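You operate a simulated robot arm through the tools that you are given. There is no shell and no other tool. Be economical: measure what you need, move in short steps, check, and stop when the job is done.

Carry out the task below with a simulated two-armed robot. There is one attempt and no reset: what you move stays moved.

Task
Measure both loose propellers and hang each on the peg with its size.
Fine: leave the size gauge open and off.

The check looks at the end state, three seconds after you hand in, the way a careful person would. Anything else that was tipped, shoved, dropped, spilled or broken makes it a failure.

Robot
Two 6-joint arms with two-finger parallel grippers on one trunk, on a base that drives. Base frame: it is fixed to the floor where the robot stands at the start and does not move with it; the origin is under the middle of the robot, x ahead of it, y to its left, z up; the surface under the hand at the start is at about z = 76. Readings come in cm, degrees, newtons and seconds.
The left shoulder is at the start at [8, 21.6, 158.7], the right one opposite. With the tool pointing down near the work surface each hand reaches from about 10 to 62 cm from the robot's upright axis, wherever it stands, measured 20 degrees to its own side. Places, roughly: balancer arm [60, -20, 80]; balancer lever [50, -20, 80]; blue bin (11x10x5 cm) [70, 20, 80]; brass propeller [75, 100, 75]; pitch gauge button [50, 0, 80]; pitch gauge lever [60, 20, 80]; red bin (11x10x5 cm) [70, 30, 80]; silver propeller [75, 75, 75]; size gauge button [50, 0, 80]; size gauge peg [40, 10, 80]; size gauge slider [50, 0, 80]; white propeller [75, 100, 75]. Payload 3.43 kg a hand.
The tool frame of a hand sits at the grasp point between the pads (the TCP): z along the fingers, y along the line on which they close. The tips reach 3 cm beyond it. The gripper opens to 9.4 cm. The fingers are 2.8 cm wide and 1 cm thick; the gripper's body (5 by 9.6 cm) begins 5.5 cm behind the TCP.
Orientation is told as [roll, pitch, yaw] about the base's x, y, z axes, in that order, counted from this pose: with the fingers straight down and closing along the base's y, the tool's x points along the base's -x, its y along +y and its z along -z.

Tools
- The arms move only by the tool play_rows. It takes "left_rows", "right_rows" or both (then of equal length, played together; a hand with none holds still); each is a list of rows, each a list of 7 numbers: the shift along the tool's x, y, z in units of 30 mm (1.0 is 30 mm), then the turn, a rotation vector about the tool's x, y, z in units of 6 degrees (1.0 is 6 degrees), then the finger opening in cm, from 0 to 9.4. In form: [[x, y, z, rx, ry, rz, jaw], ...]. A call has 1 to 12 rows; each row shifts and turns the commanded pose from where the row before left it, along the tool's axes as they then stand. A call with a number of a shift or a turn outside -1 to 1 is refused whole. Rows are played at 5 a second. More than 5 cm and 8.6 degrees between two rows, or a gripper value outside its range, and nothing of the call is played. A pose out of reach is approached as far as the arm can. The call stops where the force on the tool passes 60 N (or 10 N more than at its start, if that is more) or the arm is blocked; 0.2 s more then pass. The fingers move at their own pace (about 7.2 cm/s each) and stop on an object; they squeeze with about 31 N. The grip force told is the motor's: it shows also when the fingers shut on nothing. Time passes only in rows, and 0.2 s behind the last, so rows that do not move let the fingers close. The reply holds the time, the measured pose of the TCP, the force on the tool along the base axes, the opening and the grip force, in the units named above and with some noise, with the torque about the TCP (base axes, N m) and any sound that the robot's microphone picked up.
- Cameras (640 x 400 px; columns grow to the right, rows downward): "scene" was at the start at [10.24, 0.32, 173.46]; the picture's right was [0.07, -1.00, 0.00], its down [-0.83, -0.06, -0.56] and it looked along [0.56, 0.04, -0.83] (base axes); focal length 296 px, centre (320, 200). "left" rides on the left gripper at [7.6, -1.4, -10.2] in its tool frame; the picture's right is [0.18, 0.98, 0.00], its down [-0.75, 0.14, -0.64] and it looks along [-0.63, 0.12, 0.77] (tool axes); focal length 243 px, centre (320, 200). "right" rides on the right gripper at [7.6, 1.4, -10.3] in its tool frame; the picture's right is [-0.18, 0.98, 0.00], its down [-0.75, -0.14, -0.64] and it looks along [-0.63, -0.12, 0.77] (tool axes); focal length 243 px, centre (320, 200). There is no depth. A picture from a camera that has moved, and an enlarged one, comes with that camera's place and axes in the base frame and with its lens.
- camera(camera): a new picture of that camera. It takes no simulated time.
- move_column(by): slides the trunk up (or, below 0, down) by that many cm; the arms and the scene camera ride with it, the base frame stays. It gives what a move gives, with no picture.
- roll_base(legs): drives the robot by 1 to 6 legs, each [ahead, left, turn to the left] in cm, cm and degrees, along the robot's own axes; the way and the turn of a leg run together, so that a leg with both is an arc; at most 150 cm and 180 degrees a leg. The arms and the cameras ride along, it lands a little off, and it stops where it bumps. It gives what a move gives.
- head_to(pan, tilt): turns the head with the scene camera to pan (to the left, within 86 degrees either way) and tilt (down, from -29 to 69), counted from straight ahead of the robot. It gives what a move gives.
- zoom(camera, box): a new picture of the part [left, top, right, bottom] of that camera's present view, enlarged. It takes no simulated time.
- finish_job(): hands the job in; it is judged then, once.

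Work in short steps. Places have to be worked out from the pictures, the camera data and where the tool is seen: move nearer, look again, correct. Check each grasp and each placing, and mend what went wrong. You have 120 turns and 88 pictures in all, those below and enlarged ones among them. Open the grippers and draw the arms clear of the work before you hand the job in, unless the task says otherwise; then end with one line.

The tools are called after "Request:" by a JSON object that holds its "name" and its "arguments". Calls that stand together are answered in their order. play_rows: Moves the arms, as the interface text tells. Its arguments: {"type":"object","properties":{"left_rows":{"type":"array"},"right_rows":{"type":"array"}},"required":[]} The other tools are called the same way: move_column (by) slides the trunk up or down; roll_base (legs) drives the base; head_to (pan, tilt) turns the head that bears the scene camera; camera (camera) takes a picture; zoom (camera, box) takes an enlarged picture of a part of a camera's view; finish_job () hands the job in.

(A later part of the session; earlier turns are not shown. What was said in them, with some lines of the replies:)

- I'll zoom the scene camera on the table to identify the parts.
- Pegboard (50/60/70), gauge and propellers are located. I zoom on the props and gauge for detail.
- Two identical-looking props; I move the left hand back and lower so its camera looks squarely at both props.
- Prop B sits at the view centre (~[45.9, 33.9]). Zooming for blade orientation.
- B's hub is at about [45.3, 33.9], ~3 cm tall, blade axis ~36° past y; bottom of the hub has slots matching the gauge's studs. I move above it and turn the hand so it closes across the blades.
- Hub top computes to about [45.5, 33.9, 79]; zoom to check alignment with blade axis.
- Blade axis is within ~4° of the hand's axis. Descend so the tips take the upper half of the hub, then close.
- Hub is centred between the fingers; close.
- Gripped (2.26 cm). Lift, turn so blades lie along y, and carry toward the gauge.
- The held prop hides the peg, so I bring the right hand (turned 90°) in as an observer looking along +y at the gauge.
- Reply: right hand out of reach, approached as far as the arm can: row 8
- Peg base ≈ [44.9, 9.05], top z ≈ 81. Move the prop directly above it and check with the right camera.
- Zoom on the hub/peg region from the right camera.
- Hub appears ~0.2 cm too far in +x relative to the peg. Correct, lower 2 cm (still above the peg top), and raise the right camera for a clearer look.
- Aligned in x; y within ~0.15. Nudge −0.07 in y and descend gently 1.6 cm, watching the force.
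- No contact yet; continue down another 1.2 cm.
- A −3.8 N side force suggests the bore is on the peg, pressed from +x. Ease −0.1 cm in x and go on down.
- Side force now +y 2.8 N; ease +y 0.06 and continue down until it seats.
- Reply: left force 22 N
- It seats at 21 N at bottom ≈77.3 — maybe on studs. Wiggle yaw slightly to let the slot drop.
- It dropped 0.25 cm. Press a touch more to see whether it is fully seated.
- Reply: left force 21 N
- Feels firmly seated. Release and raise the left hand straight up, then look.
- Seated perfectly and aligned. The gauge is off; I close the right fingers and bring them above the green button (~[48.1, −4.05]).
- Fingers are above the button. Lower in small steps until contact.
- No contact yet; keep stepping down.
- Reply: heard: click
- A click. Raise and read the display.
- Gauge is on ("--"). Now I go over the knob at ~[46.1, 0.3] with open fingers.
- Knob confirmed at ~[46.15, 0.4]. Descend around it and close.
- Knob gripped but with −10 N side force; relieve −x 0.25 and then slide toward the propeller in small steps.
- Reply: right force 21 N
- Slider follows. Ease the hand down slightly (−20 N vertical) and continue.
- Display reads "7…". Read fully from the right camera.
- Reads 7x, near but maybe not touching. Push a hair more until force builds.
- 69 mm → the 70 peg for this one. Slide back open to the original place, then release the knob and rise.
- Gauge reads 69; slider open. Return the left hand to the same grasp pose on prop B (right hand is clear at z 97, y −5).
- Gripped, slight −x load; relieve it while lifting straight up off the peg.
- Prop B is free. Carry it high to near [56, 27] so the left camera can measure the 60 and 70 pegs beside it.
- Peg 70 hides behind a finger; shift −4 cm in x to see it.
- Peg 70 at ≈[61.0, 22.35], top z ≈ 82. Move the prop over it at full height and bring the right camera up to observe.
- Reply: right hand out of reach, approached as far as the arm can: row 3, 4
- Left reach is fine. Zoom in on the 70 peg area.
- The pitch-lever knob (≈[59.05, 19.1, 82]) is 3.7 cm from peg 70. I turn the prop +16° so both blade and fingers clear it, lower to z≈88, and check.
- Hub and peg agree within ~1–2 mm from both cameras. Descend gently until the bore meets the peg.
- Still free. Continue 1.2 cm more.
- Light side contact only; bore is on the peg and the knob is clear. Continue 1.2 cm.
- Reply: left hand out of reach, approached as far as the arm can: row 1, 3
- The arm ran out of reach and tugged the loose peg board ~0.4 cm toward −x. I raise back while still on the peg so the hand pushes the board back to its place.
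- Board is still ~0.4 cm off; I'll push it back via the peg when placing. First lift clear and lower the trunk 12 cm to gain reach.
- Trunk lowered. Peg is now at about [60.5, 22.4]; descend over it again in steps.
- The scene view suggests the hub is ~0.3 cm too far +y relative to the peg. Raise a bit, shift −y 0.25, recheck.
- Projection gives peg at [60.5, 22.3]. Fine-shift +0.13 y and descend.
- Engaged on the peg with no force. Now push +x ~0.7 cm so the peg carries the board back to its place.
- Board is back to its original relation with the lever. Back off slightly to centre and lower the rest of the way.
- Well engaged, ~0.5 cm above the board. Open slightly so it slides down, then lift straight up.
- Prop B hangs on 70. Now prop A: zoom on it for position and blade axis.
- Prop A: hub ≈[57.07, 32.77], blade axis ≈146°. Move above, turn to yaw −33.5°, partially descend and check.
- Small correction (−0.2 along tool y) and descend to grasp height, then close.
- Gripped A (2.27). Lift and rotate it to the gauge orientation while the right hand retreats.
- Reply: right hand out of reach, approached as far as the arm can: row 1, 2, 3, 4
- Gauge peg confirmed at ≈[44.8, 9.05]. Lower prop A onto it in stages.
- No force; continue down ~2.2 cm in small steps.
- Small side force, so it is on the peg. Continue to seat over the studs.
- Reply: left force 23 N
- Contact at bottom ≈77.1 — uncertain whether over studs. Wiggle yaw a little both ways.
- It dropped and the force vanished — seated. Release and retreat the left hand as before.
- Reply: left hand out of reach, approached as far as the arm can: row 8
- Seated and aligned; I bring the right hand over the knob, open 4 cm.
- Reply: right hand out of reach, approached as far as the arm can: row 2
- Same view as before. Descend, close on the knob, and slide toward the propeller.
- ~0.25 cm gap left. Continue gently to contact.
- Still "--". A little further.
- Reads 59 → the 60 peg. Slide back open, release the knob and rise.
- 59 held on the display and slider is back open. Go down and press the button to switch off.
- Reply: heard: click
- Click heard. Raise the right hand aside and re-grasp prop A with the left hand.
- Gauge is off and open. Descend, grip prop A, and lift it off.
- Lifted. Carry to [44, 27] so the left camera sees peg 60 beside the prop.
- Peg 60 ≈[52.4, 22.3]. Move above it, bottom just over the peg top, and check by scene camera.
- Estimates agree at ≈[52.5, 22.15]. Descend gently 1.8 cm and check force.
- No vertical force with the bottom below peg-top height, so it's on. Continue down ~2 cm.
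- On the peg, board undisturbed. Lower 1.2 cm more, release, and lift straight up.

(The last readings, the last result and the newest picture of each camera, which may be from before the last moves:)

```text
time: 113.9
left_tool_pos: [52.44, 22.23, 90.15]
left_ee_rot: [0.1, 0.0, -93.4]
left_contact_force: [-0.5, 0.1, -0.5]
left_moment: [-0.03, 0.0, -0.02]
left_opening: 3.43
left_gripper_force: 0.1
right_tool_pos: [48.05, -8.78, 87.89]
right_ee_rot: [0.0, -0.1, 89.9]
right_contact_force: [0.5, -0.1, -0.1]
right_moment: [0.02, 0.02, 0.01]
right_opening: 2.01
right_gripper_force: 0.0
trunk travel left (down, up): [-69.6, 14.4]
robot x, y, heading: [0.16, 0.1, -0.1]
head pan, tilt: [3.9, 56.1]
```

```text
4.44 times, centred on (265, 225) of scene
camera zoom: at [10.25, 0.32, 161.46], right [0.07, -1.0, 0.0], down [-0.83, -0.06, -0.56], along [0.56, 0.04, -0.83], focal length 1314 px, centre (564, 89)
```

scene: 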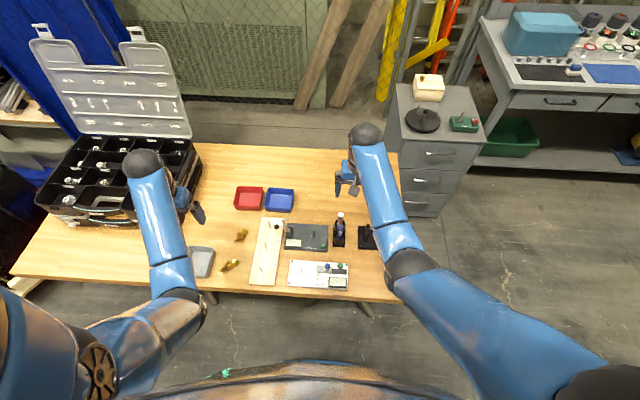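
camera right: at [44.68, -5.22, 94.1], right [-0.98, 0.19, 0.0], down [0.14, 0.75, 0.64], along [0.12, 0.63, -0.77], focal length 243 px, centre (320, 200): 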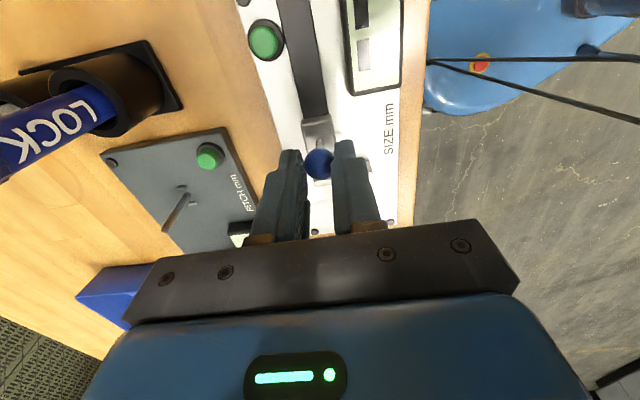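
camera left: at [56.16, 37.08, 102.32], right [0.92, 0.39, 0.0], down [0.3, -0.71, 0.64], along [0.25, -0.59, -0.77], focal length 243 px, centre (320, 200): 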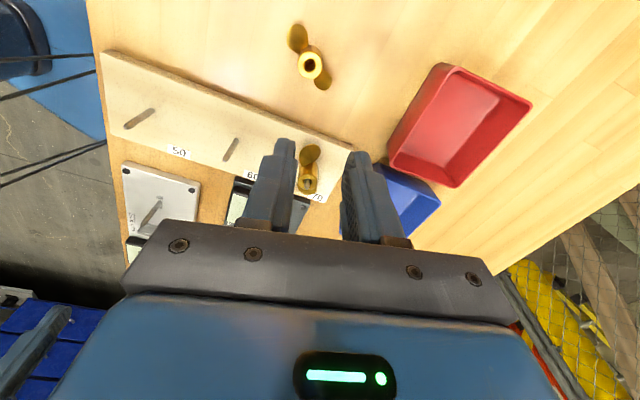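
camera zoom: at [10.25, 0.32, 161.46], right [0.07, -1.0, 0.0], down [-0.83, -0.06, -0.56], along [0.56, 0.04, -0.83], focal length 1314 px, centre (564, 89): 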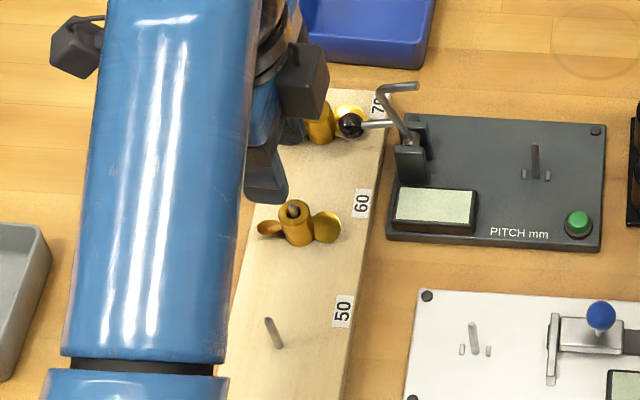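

Prop A hangs on 60. Raise the trunk so both hands rise clear, then open and draw back.

Request:
{"name": "move_column", "arguments": {"by": 12}}

Request:
{"name": "play_rows", "arguments": {"left_rows": [[0.8, 0, 0, 0, 0, 0, 9.4], [0.8, 0, 0, 0, 0, 0, 9.4], [0.8, 0, 0, 0, 0, 0, 9.4], [0.8, 0, 0, 0, 0, 0, 9.4], [0.8, 0, 0, 0, 0, 0, 9.4], [0, 0, 0, 0, 0, 0, 9.4]], "right_rows": [[0.8, 0, 0, 0, 0, 0, 9.4], [0.8, 0, 0, 0, 0, 0, 9.4], [0.8, 0, 0, 0, 0, 0, 9.4], [0, 0, 0, 0, 0, 0, 9.4], [0, 0, 0, 0, 0, 0, 9.4], [0, 0, 0, 0, 0, 0, 9.4]]}}

Request:
{"name": "zoom", "arguments": {"camera": "scene", "box": [180, 180, 400, 310]}}

```text
time: 115.4
left_tool_pos: [52.54, 22.14, 101.99]
left_ee_rot: [0.0, 0.0, -93.5]
left_contact_force: [-0.5, 0.2, 0.0]
left_moment: [0.0, 0.05, 0.02]
left_opening: 3.41
left_gripper_force: 0.1
right_tool_pos: [48.06, -8.67, 100.07]
right_ee_rot: [0.0, 0.0, 90.0]
right_contact_force: [-0.2, 0.2, -0.2]
right_moment: [0.04, 0.05, -0.03]
right_opening: 1.96
right_gripper_force: 0.1
trunk travel left (down, up): [-81.6, 2.4]
robot x, y, heading: [-0.08, 0.28, -0.2]
head pan, tilt: [3.9, 56.1]
```

```text
time: 116.8
left_tool_pos: [53.43, 34.11, 101.97]
left_ee_rot: [0.0, 0.1, -93.3]
left_contact_force: [-1.1, -0.6, 1.2]
left_moment: [0.0, -0.02, -0.02]
left_opening: 9.41
left_gripper_force: 0.1
right_tool_pos: [47.93, -16.0, 100.0]
right_ee_rot: [-0.1, 0.0, 89.9]
right_contact_force: [0.2, -0.3, -0.4]
right_moment: [-0.01, 0.0, 0.04]
right_opening: 9.41
right_gripper_force: 0.1
trunk travel left (down, up): [-81.6, 2.4]
robot x, y, heading: [0.18, -0.24, 0.4]
head pan, tilt: [3.9, 56.1]
```

```text
2.91 times, centred on (290, 245) of scene
camera zoom: at [10.25, 0.27, 173.46], right [0.07, -1.0, 0.0], down [-0.83, -0.06, -0.56], along [0.56, 0.04, -0.83], focal length 860 px, centre (407, 69)
```

zoom: 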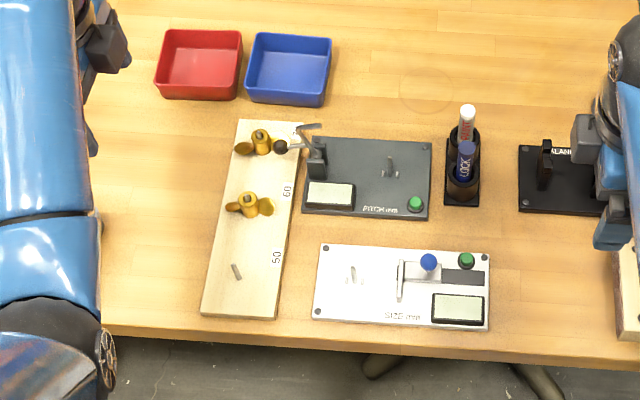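

The board is back exactly where it stood, both props are hung, and the gauge is open and off. Handing in.

Request:
{"name": "finish_job", "arguments": {}}

```text
The job is handed in.
```

I measured both propellers on the size gauge and hung them: the 69 mm one on the 70 peg and the 59 mm one on the 60 peg. The gauge is open and off. While I was placing the first one, the peg board got pulled about half a centimetre, and I pushed it back to its starting place.
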